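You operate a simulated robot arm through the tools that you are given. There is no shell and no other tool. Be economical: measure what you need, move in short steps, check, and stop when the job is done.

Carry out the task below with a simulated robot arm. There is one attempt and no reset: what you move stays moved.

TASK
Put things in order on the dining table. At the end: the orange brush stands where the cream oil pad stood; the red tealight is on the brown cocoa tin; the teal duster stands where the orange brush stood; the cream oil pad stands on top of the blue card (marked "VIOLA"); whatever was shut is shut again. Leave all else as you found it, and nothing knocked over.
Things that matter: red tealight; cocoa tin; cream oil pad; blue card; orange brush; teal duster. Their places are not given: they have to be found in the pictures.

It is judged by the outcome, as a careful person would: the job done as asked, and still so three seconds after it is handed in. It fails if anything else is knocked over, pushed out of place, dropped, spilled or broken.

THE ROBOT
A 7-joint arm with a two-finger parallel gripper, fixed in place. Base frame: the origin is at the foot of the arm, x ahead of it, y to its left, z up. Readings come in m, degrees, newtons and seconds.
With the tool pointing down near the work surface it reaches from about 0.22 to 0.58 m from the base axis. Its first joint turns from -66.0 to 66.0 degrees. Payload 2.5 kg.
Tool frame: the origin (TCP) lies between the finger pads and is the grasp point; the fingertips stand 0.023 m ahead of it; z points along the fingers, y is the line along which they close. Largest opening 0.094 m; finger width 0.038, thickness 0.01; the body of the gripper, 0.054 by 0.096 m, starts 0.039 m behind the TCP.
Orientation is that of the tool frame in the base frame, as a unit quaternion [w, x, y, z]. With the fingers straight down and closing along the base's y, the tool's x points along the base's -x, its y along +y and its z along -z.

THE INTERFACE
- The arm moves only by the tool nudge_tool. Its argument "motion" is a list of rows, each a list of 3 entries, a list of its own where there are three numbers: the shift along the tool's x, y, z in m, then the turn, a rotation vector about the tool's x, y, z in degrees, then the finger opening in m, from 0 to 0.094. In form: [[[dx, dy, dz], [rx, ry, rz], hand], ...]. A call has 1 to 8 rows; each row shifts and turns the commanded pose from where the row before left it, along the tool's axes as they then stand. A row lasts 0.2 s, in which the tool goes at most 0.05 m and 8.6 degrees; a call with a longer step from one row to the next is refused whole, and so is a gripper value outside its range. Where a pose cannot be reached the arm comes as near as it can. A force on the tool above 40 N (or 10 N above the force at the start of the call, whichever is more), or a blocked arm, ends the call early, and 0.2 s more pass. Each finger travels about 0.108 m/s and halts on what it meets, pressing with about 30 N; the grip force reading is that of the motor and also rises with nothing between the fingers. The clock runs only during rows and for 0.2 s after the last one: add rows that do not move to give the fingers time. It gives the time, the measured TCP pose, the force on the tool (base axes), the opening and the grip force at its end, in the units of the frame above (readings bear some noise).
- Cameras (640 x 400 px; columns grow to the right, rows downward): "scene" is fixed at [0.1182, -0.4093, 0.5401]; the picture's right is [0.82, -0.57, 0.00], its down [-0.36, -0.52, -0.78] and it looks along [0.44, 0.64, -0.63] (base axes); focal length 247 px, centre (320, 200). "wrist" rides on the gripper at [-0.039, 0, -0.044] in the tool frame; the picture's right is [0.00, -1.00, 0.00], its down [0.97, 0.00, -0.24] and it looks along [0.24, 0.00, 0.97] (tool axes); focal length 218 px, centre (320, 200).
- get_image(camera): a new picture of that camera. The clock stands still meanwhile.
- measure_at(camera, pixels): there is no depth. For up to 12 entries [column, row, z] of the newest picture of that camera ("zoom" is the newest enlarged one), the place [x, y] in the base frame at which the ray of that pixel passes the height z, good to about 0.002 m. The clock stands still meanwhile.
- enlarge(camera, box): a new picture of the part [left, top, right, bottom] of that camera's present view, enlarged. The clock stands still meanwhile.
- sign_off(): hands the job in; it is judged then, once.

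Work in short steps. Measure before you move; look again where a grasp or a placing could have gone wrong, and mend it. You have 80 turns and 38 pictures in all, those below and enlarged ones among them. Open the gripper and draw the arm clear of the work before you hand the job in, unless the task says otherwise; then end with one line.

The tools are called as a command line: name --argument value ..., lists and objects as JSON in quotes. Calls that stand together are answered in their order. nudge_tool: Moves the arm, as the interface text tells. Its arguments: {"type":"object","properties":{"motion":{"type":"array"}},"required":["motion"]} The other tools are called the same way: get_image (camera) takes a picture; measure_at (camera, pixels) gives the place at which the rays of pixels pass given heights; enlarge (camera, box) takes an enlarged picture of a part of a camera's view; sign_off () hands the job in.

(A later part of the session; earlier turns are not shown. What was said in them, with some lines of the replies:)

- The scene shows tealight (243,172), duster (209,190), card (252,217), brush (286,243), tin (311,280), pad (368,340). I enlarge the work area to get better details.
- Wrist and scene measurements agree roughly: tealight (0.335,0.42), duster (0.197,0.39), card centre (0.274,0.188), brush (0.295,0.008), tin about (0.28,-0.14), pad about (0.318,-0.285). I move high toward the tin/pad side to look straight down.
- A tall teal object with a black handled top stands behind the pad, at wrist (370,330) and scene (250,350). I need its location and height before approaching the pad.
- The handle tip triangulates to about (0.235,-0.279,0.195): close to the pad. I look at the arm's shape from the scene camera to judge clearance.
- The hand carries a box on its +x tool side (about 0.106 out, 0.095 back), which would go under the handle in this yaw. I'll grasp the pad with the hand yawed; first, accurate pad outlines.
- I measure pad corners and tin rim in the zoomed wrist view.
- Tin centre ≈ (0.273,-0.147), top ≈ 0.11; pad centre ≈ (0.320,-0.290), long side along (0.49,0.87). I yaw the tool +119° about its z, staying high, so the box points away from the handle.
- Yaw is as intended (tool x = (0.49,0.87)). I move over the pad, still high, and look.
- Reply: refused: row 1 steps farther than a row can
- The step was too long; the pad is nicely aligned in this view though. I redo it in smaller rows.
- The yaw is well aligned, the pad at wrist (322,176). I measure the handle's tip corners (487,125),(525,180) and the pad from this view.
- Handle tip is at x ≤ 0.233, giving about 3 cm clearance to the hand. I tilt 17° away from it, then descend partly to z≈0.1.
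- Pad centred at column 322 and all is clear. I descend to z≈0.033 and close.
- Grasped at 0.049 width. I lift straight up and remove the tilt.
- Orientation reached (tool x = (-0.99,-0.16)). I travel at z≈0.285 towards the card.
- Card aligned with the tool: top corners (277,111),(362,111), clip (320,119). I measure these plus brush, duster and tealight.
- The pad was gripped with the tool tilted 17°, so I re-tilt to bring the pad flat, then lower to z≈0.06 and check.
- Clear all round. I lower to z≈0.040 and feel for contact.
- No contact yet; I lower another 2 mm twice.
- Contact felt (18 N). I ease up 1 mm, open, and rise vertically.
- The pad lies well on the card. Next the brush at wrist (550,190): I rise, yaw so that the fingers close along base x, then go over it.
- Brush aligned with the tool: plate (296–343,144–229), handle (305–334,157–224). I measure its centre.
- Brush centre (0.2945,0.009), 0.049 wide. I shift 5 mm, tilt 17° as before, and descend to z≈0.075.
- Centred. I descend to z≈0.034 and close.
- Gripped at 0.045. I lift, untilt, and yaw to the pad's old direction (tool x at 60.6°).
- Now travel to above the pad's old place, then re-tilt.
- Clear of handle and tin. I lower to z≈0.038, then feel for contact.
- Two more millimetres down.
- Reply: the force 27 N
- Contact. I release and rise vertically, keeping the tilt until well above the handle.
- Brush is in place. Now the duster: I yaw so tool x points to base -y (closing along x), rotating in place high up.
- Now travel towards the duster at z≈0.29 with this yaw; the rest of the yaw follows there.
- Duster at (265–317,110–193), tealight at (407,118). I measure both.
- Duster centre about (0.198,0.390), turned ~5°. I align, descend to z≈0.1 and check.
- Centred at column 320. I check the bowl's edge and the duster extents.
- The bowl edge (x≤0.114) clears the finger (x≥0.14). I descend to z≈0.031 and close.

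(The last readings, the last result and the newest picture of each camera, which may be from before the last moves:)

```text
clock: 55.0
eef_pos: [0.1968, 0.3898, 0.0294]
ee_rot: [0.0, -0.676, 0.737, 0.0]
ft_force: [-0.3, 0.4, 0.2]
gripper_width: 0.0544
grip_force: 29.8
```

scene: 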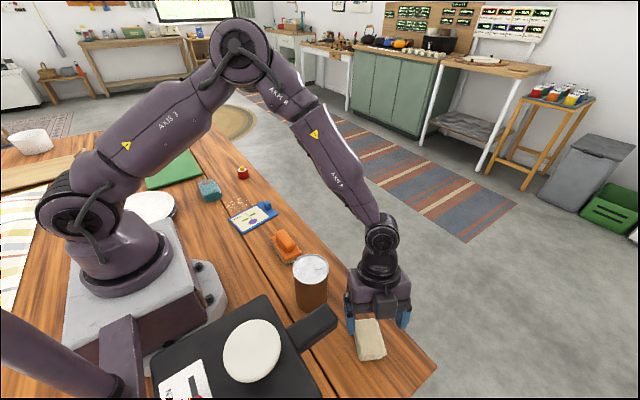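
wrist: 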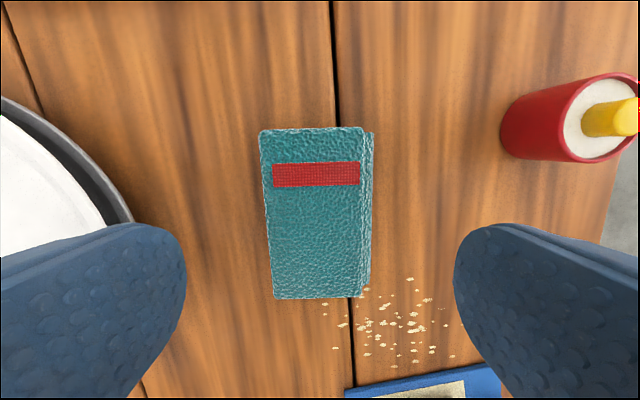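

Gripped at 0.054. I lift and carry it to above the brush's old place.

nudge_tool --motion '[[[0, 0, -0.02], [0, 0, 0], 0.03], [[0, 0, -0.045], [0, 0, 0], 0.03], [[0, 0, -0.045], [0, 0, 0], 0.03], [[0, 0, -0.045], [0, 0, 0], 0.03], [[0, 0, -0.045], [0, 0, 0], 0.03], [[0, 0, -0.02], [0, 0, 0], 0.03], [[0.0412, -0.01446, 0], [0, 0, 0], 0.03], [[0.0412, -0.01446, 0], [0, 0, 0], 0.03]]'

nudge_tool --motion '[[[0.0412, -0.01446, 0], [0, 0, 0], 0.03], [[0.0412, -0.01446, 0], [0, 0, 0], 0.03], [[0.0412, -0.01446, 0], [0, 0, 0], 0.03], [[0.0412, -0.01446, 0], [0, 0, 0], 0.03], [[0.0412, -0.01446, 0], [0, 0, 0], 0.03], [[0.0412, -0.01446, 0], [0, 0, 0], 0.03], [[0.0412, -0.01446, 0], [0, 0, 0], 0.03]]'

nudge_tool --motion '[[[0, 0, 0], [0, 0, 8.3], 0.03], [[0, 0, 0], [0, 0, 8.3], 0.03], [[0, 0, 0], [0, 0, 8.3], 0.03], [[0, 0, 0], [0, 0, 8.3], 0.03], [[0, 0, 0], [0, 0, 8.3], 0.03], [[0, 0, 0], [0, 0, 8.3], 0.03], [[0, 0, 0], [0, 0, 8.3], 0.03], [[0, 0, 0], [0, 0, 8.3], 0.03]]'

nudge_tool --motion '[[[0, 0, 0], [0, 0, 8.3], 0.03], [[0, 0, 0], [0, 0, 8.3], 0.03], [[0, 0, 0], [0, 0, 8.3], 0.03], [[0, 0, 0], [0, 0, 8.3], 0.03], [[0, 0, 0], [0, 0, 8.3], 0.03], [[0, 0, 0], [0, 0, 8.3], 0.03], [[0, 0, 0], [0, 0, 8.3], 0.03], [[0, 0, 0], [0, 0, 8.3], 0.03]]'

nudge_tool --motion '[[[0, 0, 0], [0, 0, 8.3], 0.03], [[0, 0, 0], [0, 0, 8.3], 0.03], [[0, 0, 0], [0, 0, 8.3], 0.03], [[0, 0, 0], [0, 0, 8.3], 0.03], [[0, 0, 0], [0, 0, 8.3], 0.03], [[0, 0, 0], [0, 0, 0], 0.03]]'

```text
clock: 56.8
eef_pos: [0.2209, 0.305, 0.2474]
ee_rot: [0.0, -0.676, 0.737, 0.0]
ft_force: [-1.0, 0.1, -0.6]
gripper_width: 0.0542
grip_force: 30.5
```

```text
clock: 58.4
eef_pos: [0.2967, 0.0096, 0.2506]
ee_rot: [0.0, -0.676, 0.737, 0.0]
ft_force: [0.3, -0.9, 0.1]
gripper_width: 0.0543
grip_force: 30.2
```

```text
clock: 60.2
eef_pos: [0.2962, 0.0103, 0.2494]
ee_rot: [0.0, -0.16, 0.987, 0.0]
ft_force: [0.0, 0.4, -1.2]
gripper_width: 0.0542
grip_force: 30.1
```

```text
clock: 62.0
eef_pos: [0.2985, 0.0094, 0.2498]
ee_rot: [0.0, 0.406, 0.914, 0.0]
ft_force: [-0.5, 0.6, -0.1]
gripper_width: 0.0541
grip_force: 29.9
```

```text
clock: 63.4
eef_pos: [0.2959, 0.0104, 0.2493]
ee_rot: [0.0, 0.704, 0.71, 0.0]
ft_force: [0.0, -0.5, 0.1]
gripper_width: 0.054
grip_force: 29.7
```

Over the brush's old spot. I lower to z≈0.036.

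nudge_tool --motion '[[[-0.001, -0.0018, 0.043], [0, 0, 0], 0.03], [[0, 0, 0.043], [0, 0, 0], 0.03], [[0, 0, 0.043], [0, 0, 0], 0.03], [[0, 0, 0.043], [0, 0, 0], 0.03], [[0, 0, 0.036], [0, 0, 0], 0.03], [[0, 0, 0.005], [0, 0, 0], 0.03], [[0, 0, 0], [0, 0, 0], 0.03]]'

nudge_tool --motion '[[[0, 0, 0.004], [0, 0, 0], 0.03], [[0, 0, 0], [0, 0, 0], 0.03]]'

```text
clock: 65.0
eef_pos: [0.2951, 0.0099, 0.0363]
ee_rot: [0.0, 0.703, 0.711, 0.001]
ft_force: [0.5, 0.3, -1.0]
gripper_width: 0.0541
grip_force: 30.0
```

```text
clock: 65.6
eef_pos: [0.2953, 0.0086, 0.0323]
ee_rot: [0.0, 0.702, 0.712, 0.0]
ft_force: [-0.4, 0.4, -0.4]
gripper_width: 0.0539
grip_force: 30.3
```

nudge_tool --motion '[[[0, 0, 0.002], [0, 0, 0], 0.03], [[0, 0, 0], [0, 0, 0], 0.03]]'

nudge_tool --motion '[[[0, 0, 0.001], [0, 0, 0], 0.03], [[0, 0, 0], [0, 0, 0], 0.03]]'

```text
clock: 66.2
eef_pos: [0.2949, 0.0083, 0.0309]
ee_rot: [0.0, 0.703, 0.712, 0.0]
ft_force: [0.1, 1.1, -0.4]
gripper_width: 0.0543
grip_force: 30.1
```

```text
clock: 66.8
eef_pos: [0.2953, 0.0084, 0.0288]
ee_rot: [0.0, 0.702, 0.713, 0.0]
ft_force: [-3.3, 0.6, 11.5]
gripper_width: 0.0543
grip_force: 29.9
```

Contact with the table. I release, rise, and look.

nudge_tool --motion '[[[0, 0, 0], [0, 0, 0], 0.06], [[0, 0, 0], [0, 0, 0], 0.085], [[0, 0, 0], [0, 0, 0], 0.085], [[0, 0, -0.03], [0, 0, 0], 0.085], [[0, 0, -0.045], [0, 0, 0], 0.085], [[0, 0, -0.045], [0, 0, 0], 0.094], [[0, 0, -0.045], [0, 0, 0], 0.094], [[0, 0, -0.045], [0, 0, 0], 0.094]]'

get_image --camera "wrist"

```text
clock: 68.6
eef_pos: [0.2941, 0.0086, 0.2402]
ee_rot: [0.0, 0.703, 0.712, 0.0]
ft_force: [0.8, 0.0, 0.8]
gripper_width: 0.0941
grip_force: 0.1
```

```text
10 pictures are left
```

wrist: 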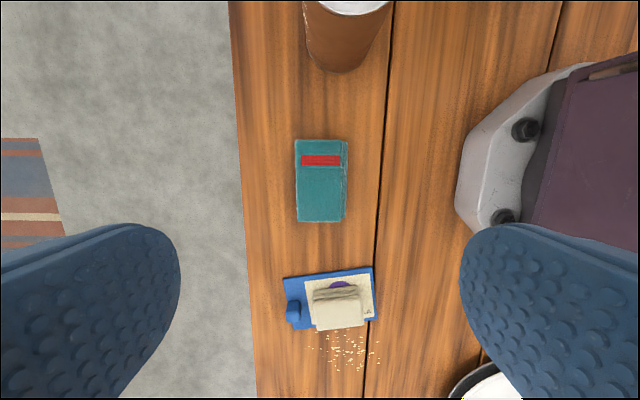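

Duster stands where the brush was. Now yaw to ~135° (safe both at tealight and tin) and travel to the tealight.

nudge_tool --motion '[[[0, 0, 0], [0, 0, -7.5], 0.094], [[0, 0, 0], [0, 0, -7.5], 0.094], [[0, 0, 0], [0, 0, -7.5], 0.094], [[0, 0, 0], [0, 0, -7.5], 0.094], [[0, 0, 0], [0, 0, -7.5], 0.094], [[0, 0, 0], [0, 0, -7.5], 0.094], [[0.0294, 0.0359, 0], [0, 0, 0], 0.094], [[0.0294, 0.0359, 0], [0, 0, 0], 0.094]]'

nudge_tool --motion '[[[0.0294, 0.0359, 0], [0, 0, 0], 0.094], [[0.0294, 0.0359, 0], [0, 0, 0], 0.094], [[0.0294, 0.0359, 0], [0, 0, 0], 0.094], [[0.0294, 0.0359, 0], [0, 0, 0], 0.094], [[0.0294, 0.0359, 0], [0, 0, 0], 0.094], [[0.0294, 0.0359, 0], [0, 0, 0], 0.094], [[0.0294, 0.0359, 0], [0, 0, 0], 0.094], [[0, 0, 0.03], [0, 0, 0], 0.094]]'

get_image --camera "wrist"

```text
clock: 70.4
eef_pos: [0.3012, 0.1003, 0.2397]
ee_rot: [0.0, 0.377, 0.926, -0.001]
ft_force: [0.3, 0.0, 0.2]
gripper_width: 0.094
grip_force: 0.0
```

```text
clock: 72.2
eef_pos: [0.3316, 0.4263, 0.2083]
ee_rot: [0.0, 0.376, 0.927, 0.0]
ft_force: [-0.5, -0.2, -0.2]
gripper_width: 0.0941
grip_force: 0.1
```

```text
9 pictures are left
```

wrist: 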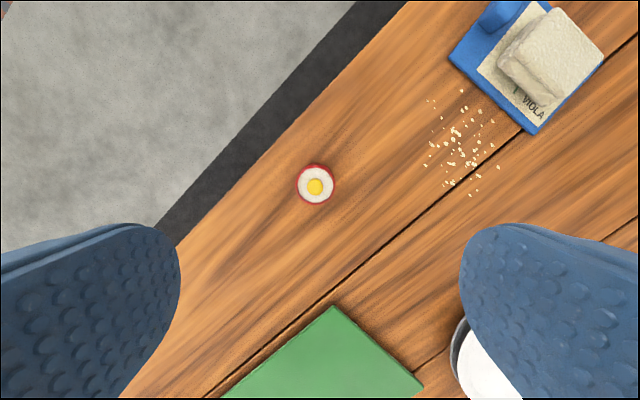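

Tealight at (316,184), seen nearly straight from above. I measure it.

measure_at --camera "wrist" --pixels '[[316, 186, 0.035], [297, 186, 0.035], [335, 186, 0.035], [315, 165, 0.02], [315, 204, 0.035], [316, 186, 0.045]]'

```text
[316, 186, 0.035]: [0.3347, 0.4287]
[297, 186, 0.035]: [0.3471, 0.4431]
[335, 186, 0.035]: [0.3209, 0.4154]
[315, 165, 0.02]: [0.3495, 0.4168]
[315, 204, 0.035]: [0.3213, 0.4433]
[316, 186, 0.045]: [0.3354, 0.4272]
```

Tealight centre (0.3345,0.429), diameter 0.038. I align, descend and grip.

nudge_tool --motion '[[[-0.0003, 0.004, 0.045], [0, 0, 0], 0.094], [[0, 0, 0.045], [0, 0, 0], 0.08], [[0, 0, 0.045], [0, 0, 0], 0.075], [[0, 0, 0.035], [0, 0, 0], 0.075], [[0, 0, 0.01], [0, 0, 0], 0.075], [[0, 0, 0], [0, 0, 0], 0.033], [[0, 0, 0], [0, 0, 0], 0.033], [[0, 0, 0], [0, 0, 0], 0.033]]'

```text
clock: 74.0
eef_pos: [0.3346, 0.4265, 0.0292]
ee_rot: [0.0, 0.377, 0.926, 0.0]
ft_force: [0.3, 0.2, -0.8]
gripper_width: 0.0396
grip_force: 30.1
```

Gripped at 0.040. I lift to z≈0.26 and carry it to above the tin.

nudge_tool --motion '[[[0, 0, -0.02], [0, 0, 0], 0.033], [[0, 0, -0.045], [0, 0, 0], 0.033], [[0, 0, -0.045], [0, 0, 0], 0.033], [[0, 0, -0.045], [0, 0, 0], 0.033], [[0, 0, -0.045], [0, 0, 0], 0.033], [[0, 0, -0.03], [0, 0, 0], 0.033], [[-0.02746, -0.03504, 0], [0, 0, 0], 0.033], [[-0.02746, -0.03504, 0], [0, 0, 0], 0.033]]'

nudge_tool --motion '[[[-0.02746, -0.03504, 0], [0, 0, 0], 0.033], [[-0.02746, -0.03504, 0], [0, 0, 0], 0.033], [[-0.02746, -0.03504, 0], [0, 0, 0], 0.033], [[-0.02746, -0.03504, 0], [0, 0, 0], 0.033], [[-0.02746, -0.03504, 0], [0, 0, 0], 0.033], [[-0.02746, -0.03504, 0], [0, 0, 0], 0.033], [[-0.02746, -0.03504, 0], [0, 0, 0], 0.033], [[-0.02746, -0.03504, 0], [0, 0, 0], 0.033]]'

nudge_tool --motion '[[[-0.02746, -0.03504, 0], [0, 0, 0], 0.033], [[-0.02746, -0.03504, 0], [0, 0, 0], 0.033], [[-0.02746, -0.03504, 0], [0, 0, 0], 0.033], [[0, 0, 0], [0, 0, 0], 0.033]]'

get_image --camera "wrist"

```text
clock: 75.8
eef_pos: [0.3245, 0.337, 0.2592]
ee_rot: [-0.001, 0.377, 0.926, 0.0]
ft_force: [-0.1, -0.9, 0.1]
gripper_width: 0.0395
grip_force: 29.9
```

```text
clock: 77.6
eef_pos: [0.2881, -0.0142, 0.2584]
ee_rot: [0.0, 0.376, 0.927, 0.0]
ft_force: [0.0, -0.3, -1.2]
gripper_width: 0.0398
grip_force: 30.3
```

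```text
clock: 78.6
eef_pos: [0.2757, -0.1494, 0.2598]
ee_rot: [0.0, 0.376, 0.926, 0.0]
ft_force: [-0.1, -1.1, 0.4]
gripper_width: 0.0396
grip_force: 29.3
```

```text
8 pictures are left
```

wrist: 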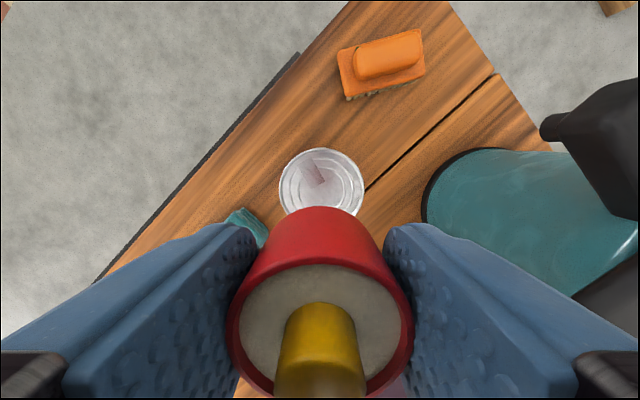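

Tin top is at columns 278–365, top row 148; centre about (321,190). I measure it.

measure_at --camera "wrist" --pixels '[[321, 190, 0.11], [278, 188, 0.11], [365, 188, 0.11], [321, 148, 0.11], [321, 190, 0.12]]'

enlarge --camera "scene" --box '[250, 170, 410, 330]'

```text
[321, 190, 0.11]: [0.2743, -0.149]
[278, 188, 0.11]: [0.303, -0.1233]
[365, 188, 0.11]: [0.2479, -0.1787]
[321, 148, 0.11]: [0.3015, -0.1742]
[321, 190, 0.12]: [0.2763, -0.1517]
```

```text
2.50 times, centred on (330, 250) of scene
```

zoom: 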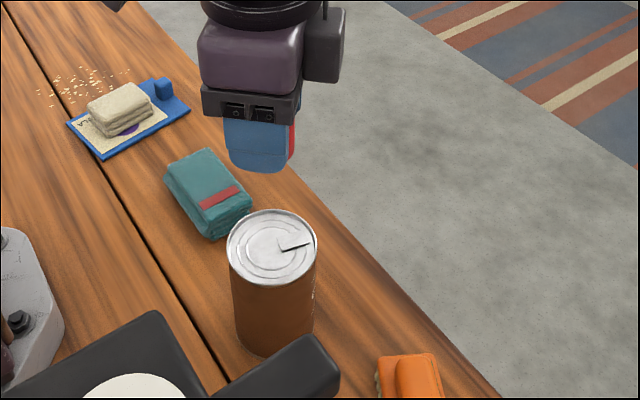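

The lid carries a tab near (330,268) in the scene; I look closely to see whether it's raised.

enlarge --camera "scene" --box '[286, 250, 334, 292]'

enlarge --camera "wrist" --box '[262, 138, 382, 213]'

```text
9.52 times, centred on (310, 271) of scene
```

zoom: 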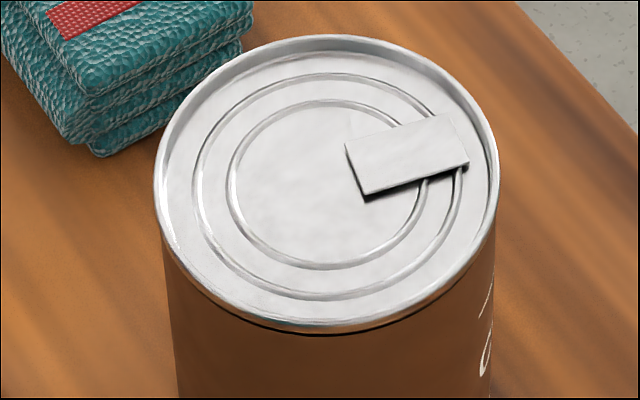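

```text
5.33 times, centred on (322, 176) of wrist
```

zoom: 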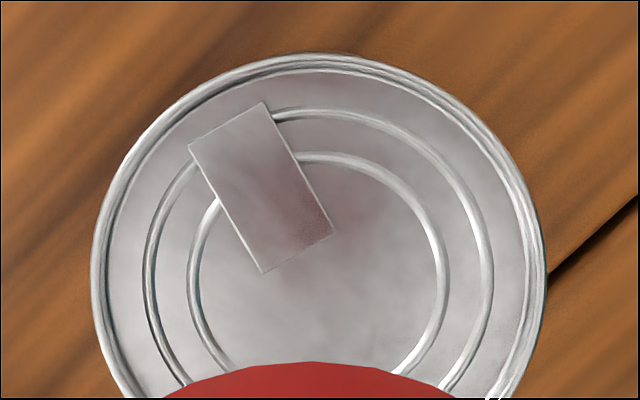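

The tab is raised on the +x part of the lid, so I place the tealight about 12 mm to the other side of the lid centre (0.275,-0.150; top ≈0.117). I shift and lower to z≈0.155.

nudge_tool --motion '[[[0.0092, -0.0065, 0], [0, 0, 0], 0.033], [[0, 0, 0.04], [0, 0, 0], 0.033], [[0, 0, 0.04], [0, 0, 0], 0.033], [[0, 0, 0.022], [0, 0, 0], 0.033], [[0, 0, 0], [0, 0, 0], 0.033]]'

enlarge --camera "scene" --box '[262, 220, 358, 300]'

```text
clock: 79.8
eef_pos: [0.2611, -0.1456, 0.1566]
ee_rot: [0.0, 0.377, 0.926, 0.0]
ft_force: [0.4, -0.2, -0.9]
gripper_width: 0.0395
grip_force: 29.9
```

```text
5.00 times, centred on (310, 260) of scene
```

zoom: 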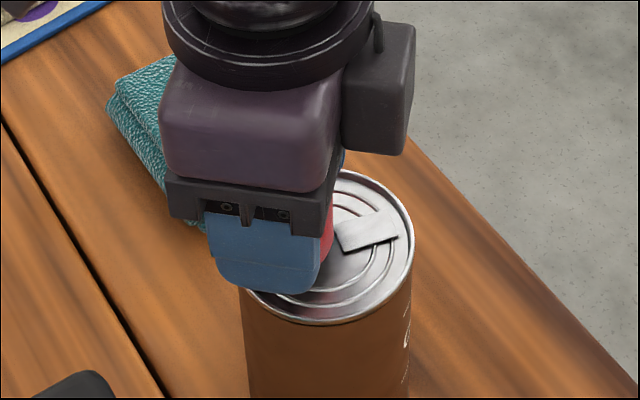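

Reading is about 3 mm too far toward -x; I correct and lower in small steps.

nudge_tool --motion '[[[-0.0028, 0.0007, 0.005], [0, 0, 0], 0.033], [[0, 0, 0.003], [0, 0, 0], 0.033], [[0, 0, 0], [0, 0, 0], 0.033]]'

nudge_tool --motion '[[[0, 0, 0.002], [0, 0, 0], 0.033], [[0, 0, 0], [0, 0, 0], 0.033]]'

nudge_tool --motion '[[[0, 0, 0.001], [0, 0, 0], 0.033], [[0, 0, 0], [0, 0, 0], 0.033]]'

```text
clock: 80.6
eef_pos: [0.2642, -0.1481, 0.1489]
ee_rot: [0.0, 0.377, 0.926, 0.0]
ft_force: [-2.0, 1.6, 8.5]
gripper_width: 0.0397
grip_force: 29.8
```

```text
clock: 81.2
eef_pos: [0.2639, -0.1478, 0.1484]
ee_rot: [0.001, 0.377, 0.926, -0.001]
ft_force: [-1.9, -3.5, 9.3]
gripper_width: 0.0396
grip_force: 29.5
```

```text
clock: 81.8
eef_pos: [0.2649, -0.1482, 0.146]
ee_rot: [0.0, 0.377, 0.926, 0.0]
ft_force: [0.1, -3.2, 7.7]
gripper_width: 0.0395
grip_force: 30.2
```

Contact of ~8 N began at z≈0.149, earlier than expected; I look before going on.

enlarge --camera "wrist" --box '[160, 100, 480, 300]'

```text
2.00 times, centred on (320, 200) of wrist
```

zoom: 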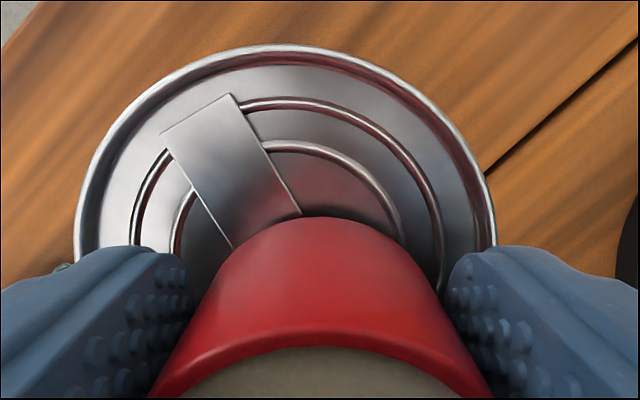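

The tealight's front edge just touches the tab's end; laterally it is as planned. I press 1 mm further to see whether it is bedded.

nudge_tool --motion '[[[0, 0, 0.001], [0, 0, 0], 0.033], [[0, 0, 0], [0, 0, 0], 0.033]]'

```text
clock: 82.4
eef_pos: [0.2642, -0.1473, 0.1452]
ee_rot: [0.0, 0.377, 0.926, -0.001]
ft_force: [0.9, -3.6, 7.3]
gripper_width: 0.0393
grip_force: 30.0
```

Force stays constant, so it may be touching on one edge only. I measure the tealight's bottom front edge, tab end and rim from this view.

measure_at --camera "zoom" --pixels '[[322, 216, 0.117], [232, 247, 0.117], [301, 214, 0.117], [74, 240, 0.117], [496, 240, 0.117], [285, 46, 0.117], [102, 240, 0.115], [472, 240, 0.115], [200, 262, 0.117], [430, 262, 0.117]]'

```text
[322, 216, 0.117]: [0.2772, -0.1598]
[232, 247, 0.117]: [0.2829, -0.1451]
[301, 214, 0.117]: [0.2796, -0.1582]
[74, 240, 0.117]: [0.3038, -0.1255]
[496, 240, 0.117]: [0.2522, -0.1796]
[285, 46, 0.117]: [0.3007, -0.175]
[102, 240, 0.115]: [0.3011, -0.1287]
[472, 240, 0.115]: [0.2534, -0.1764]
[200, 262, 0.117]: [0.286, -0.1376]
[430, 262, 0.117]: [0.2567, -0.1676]
```

Measured: tealight overlaps the tab's end by about 1 mm, with ~3 mm spare to the rim on the other side. I lift 6 mm, shift 2.2 mm away from the tab, and lower again.

nudge_tool --motion '[[[0, 0, -0.007], [0, 0, 0], 0.033], [[0.0018, -0.0011, 0], [0, 0, 0], 0.033], [[0, 0, 0.003], [0, 0, 0], 0.033], [[0, 0, 0], [0, 0, 0], 0.033]]'

nudge_tool --motion '[[[0, 0, 0.002], [0, 0, 0], 0.033], [[0, 0, 0], [0, 0, 0], 0.033]]'

nudge_tool --motion '[[[0, 0, 0.002], [0, 0, 0], 0.033], [[0, 0, 0], [0, 0, 0], 0.033]]'

```text
clock: 83.4
eef_pos: [0.2622, -0.1467, 0.1485]
ee_rot: [0.0, 0.376, 0.927, 0.0]
ft_force: [-0.2, 0.6, -0.5]
gripper_width: 0.0391
grip_force: 30.2
```

```text
clock: 84.0
eef_pos: [0.261, -0.1462, 0.1475]
ee_rot: [0.0, 0.376, 0.927, 0.0]
ft_force: [0.0, -0.7, -0.7]
gripper_width: 0.0395
grip_force: 30.1
```

```text
clock: 84.6
eef_pos: [0.2621, -0.1481, 0.1447]
ee_rot: [0.0, 0.377, 0.926, -0.001]
ft_force: [-2.4, 1.3, 7.0]
gripper_width: 0.0397
grip_force: 30.3
```

No contact until z≈0.145 now, as expected for the lid floor. One more millimetre to bed it.

nudge_tool --motion '[[[0, 0, 0.001], [0, 0, 0], 0.033], [[0, 0, 0], [0, 0, 0], 0.033]]'

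```text
clock: 85.2
eef_pos: [0.2623, -0.147, 0.145]
ee_rot: [0.001, 0.376, 0.926, 0.0]
ft_force: [0.0, 0.1, 6.3]
gripper_width: 0.0395
grip_force: 30.0
```

nudge_tool --motion '[[[0, 0, 0.001], [0, 0, 0], 0.033], [[0, 0, 0], [0, 0, 0], 0.033]]'

```text
clock: 85.8
eef_pos: [0.2617, -0.1481, 0.1429]
ee_rot: [0.001, 0.376, 0.927, -0.001]
ft_force: [-2.4, 2.3, 21.3]
gripper_width: 0.0393
grip_force: 30.1
```

Firm contact (21 N): bedded. I ease up 1 mm, open, and rise.

nudge_tool --motion '[[[0, 0, -0.001], [0, 0, 0], 0.04], [[0, 0, 0], [0, 0, 0], 0.05], [[0, 0, 0], [0, 0, 0], 0.065], [[0, 0, 0], [0, 0, 0], 0.075], [[0, 0, -0.03], [0, 0, 0], 0.075], [[0, 0, -0.045], [0, 0, 0], 0.08], [[0, 0, -0.045], [0, 0, 0], 0.094], [[0, 0, -0.02], [0, 0, 0], 0.094]]'

get_image --camera "wrist"

```text
clock: 87.6
eef_pos: [0.2602, -0.1469, 0.2853]
ee_rot: [0.0, 0.376, 0.926, 0.0]
ft_force: [0.4, -0.5, -0.5]
gripper_width: 0.0942
grip_force: 0.1
```

```text
2 pictures are left
```

wrist: 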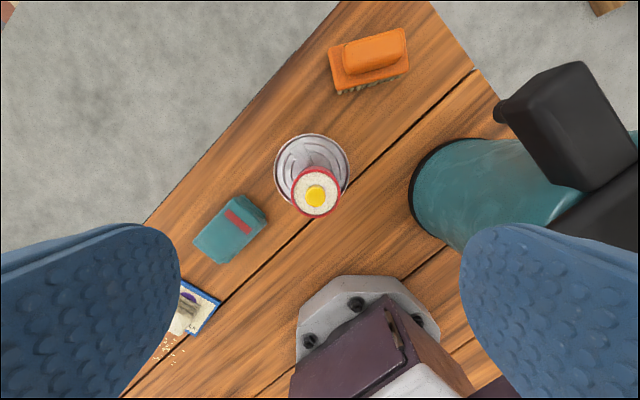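

The tealight sits on the lid. I draw the arm clear and take a final picture of everything.

nudge_tool --motion '[[[0, 0, -0.03], [0, 0, 0], 0.094], [[0.0207, 0.0357, 0], [0, 0, 0], 0.094], [[0.0207, 0.0357, 0], [0, 0, 0], 0.094], [[0.0207, 0.0357, 0], [0, 0, 0], 0.094], [[0.0207, 0.0357, 0], [0, 0, 0], 0.094], [[0.0207, 0.0357, -0.02], [0, 0, 0], 0.094], [[0, 0, 0], [0, 0, 0], 0.094]]'

enlarge --camera "scene" --box '[160, 150, 416, 380]'

```text
clock: 89.2
eef_pos: [0.3121, 0.0549, 0.3326]
ee_rot: [0.0, 0.377, 0.926, 0.0]
ft_force: [0.4, -0.2, -0.5]
gripper_width: 0.0939
grip_force: 0.0
```

```text
1.74 times, centred on (288, 265) of scene
```

zoom: 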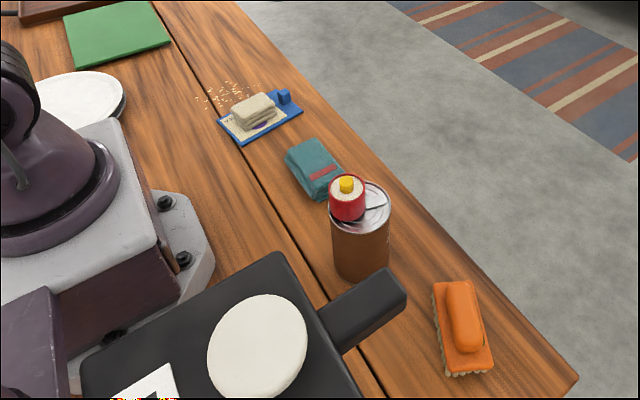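

The picture shows all four items where they belong, the tin upright, and the arm open and clear, so I hand the job in.

sign_off

```text
The job is handed in.
```

The job is handed in: the orange brush stands where the cream pad was, the teal duster where the brush was, the cream pad lies on the VIOLA card and the red tealight sits on the cocoa tin. The tealight is set a little off the lid's centre to clear the pull tab; nothing shut was opened, and the last picture shows nothing knocked over.
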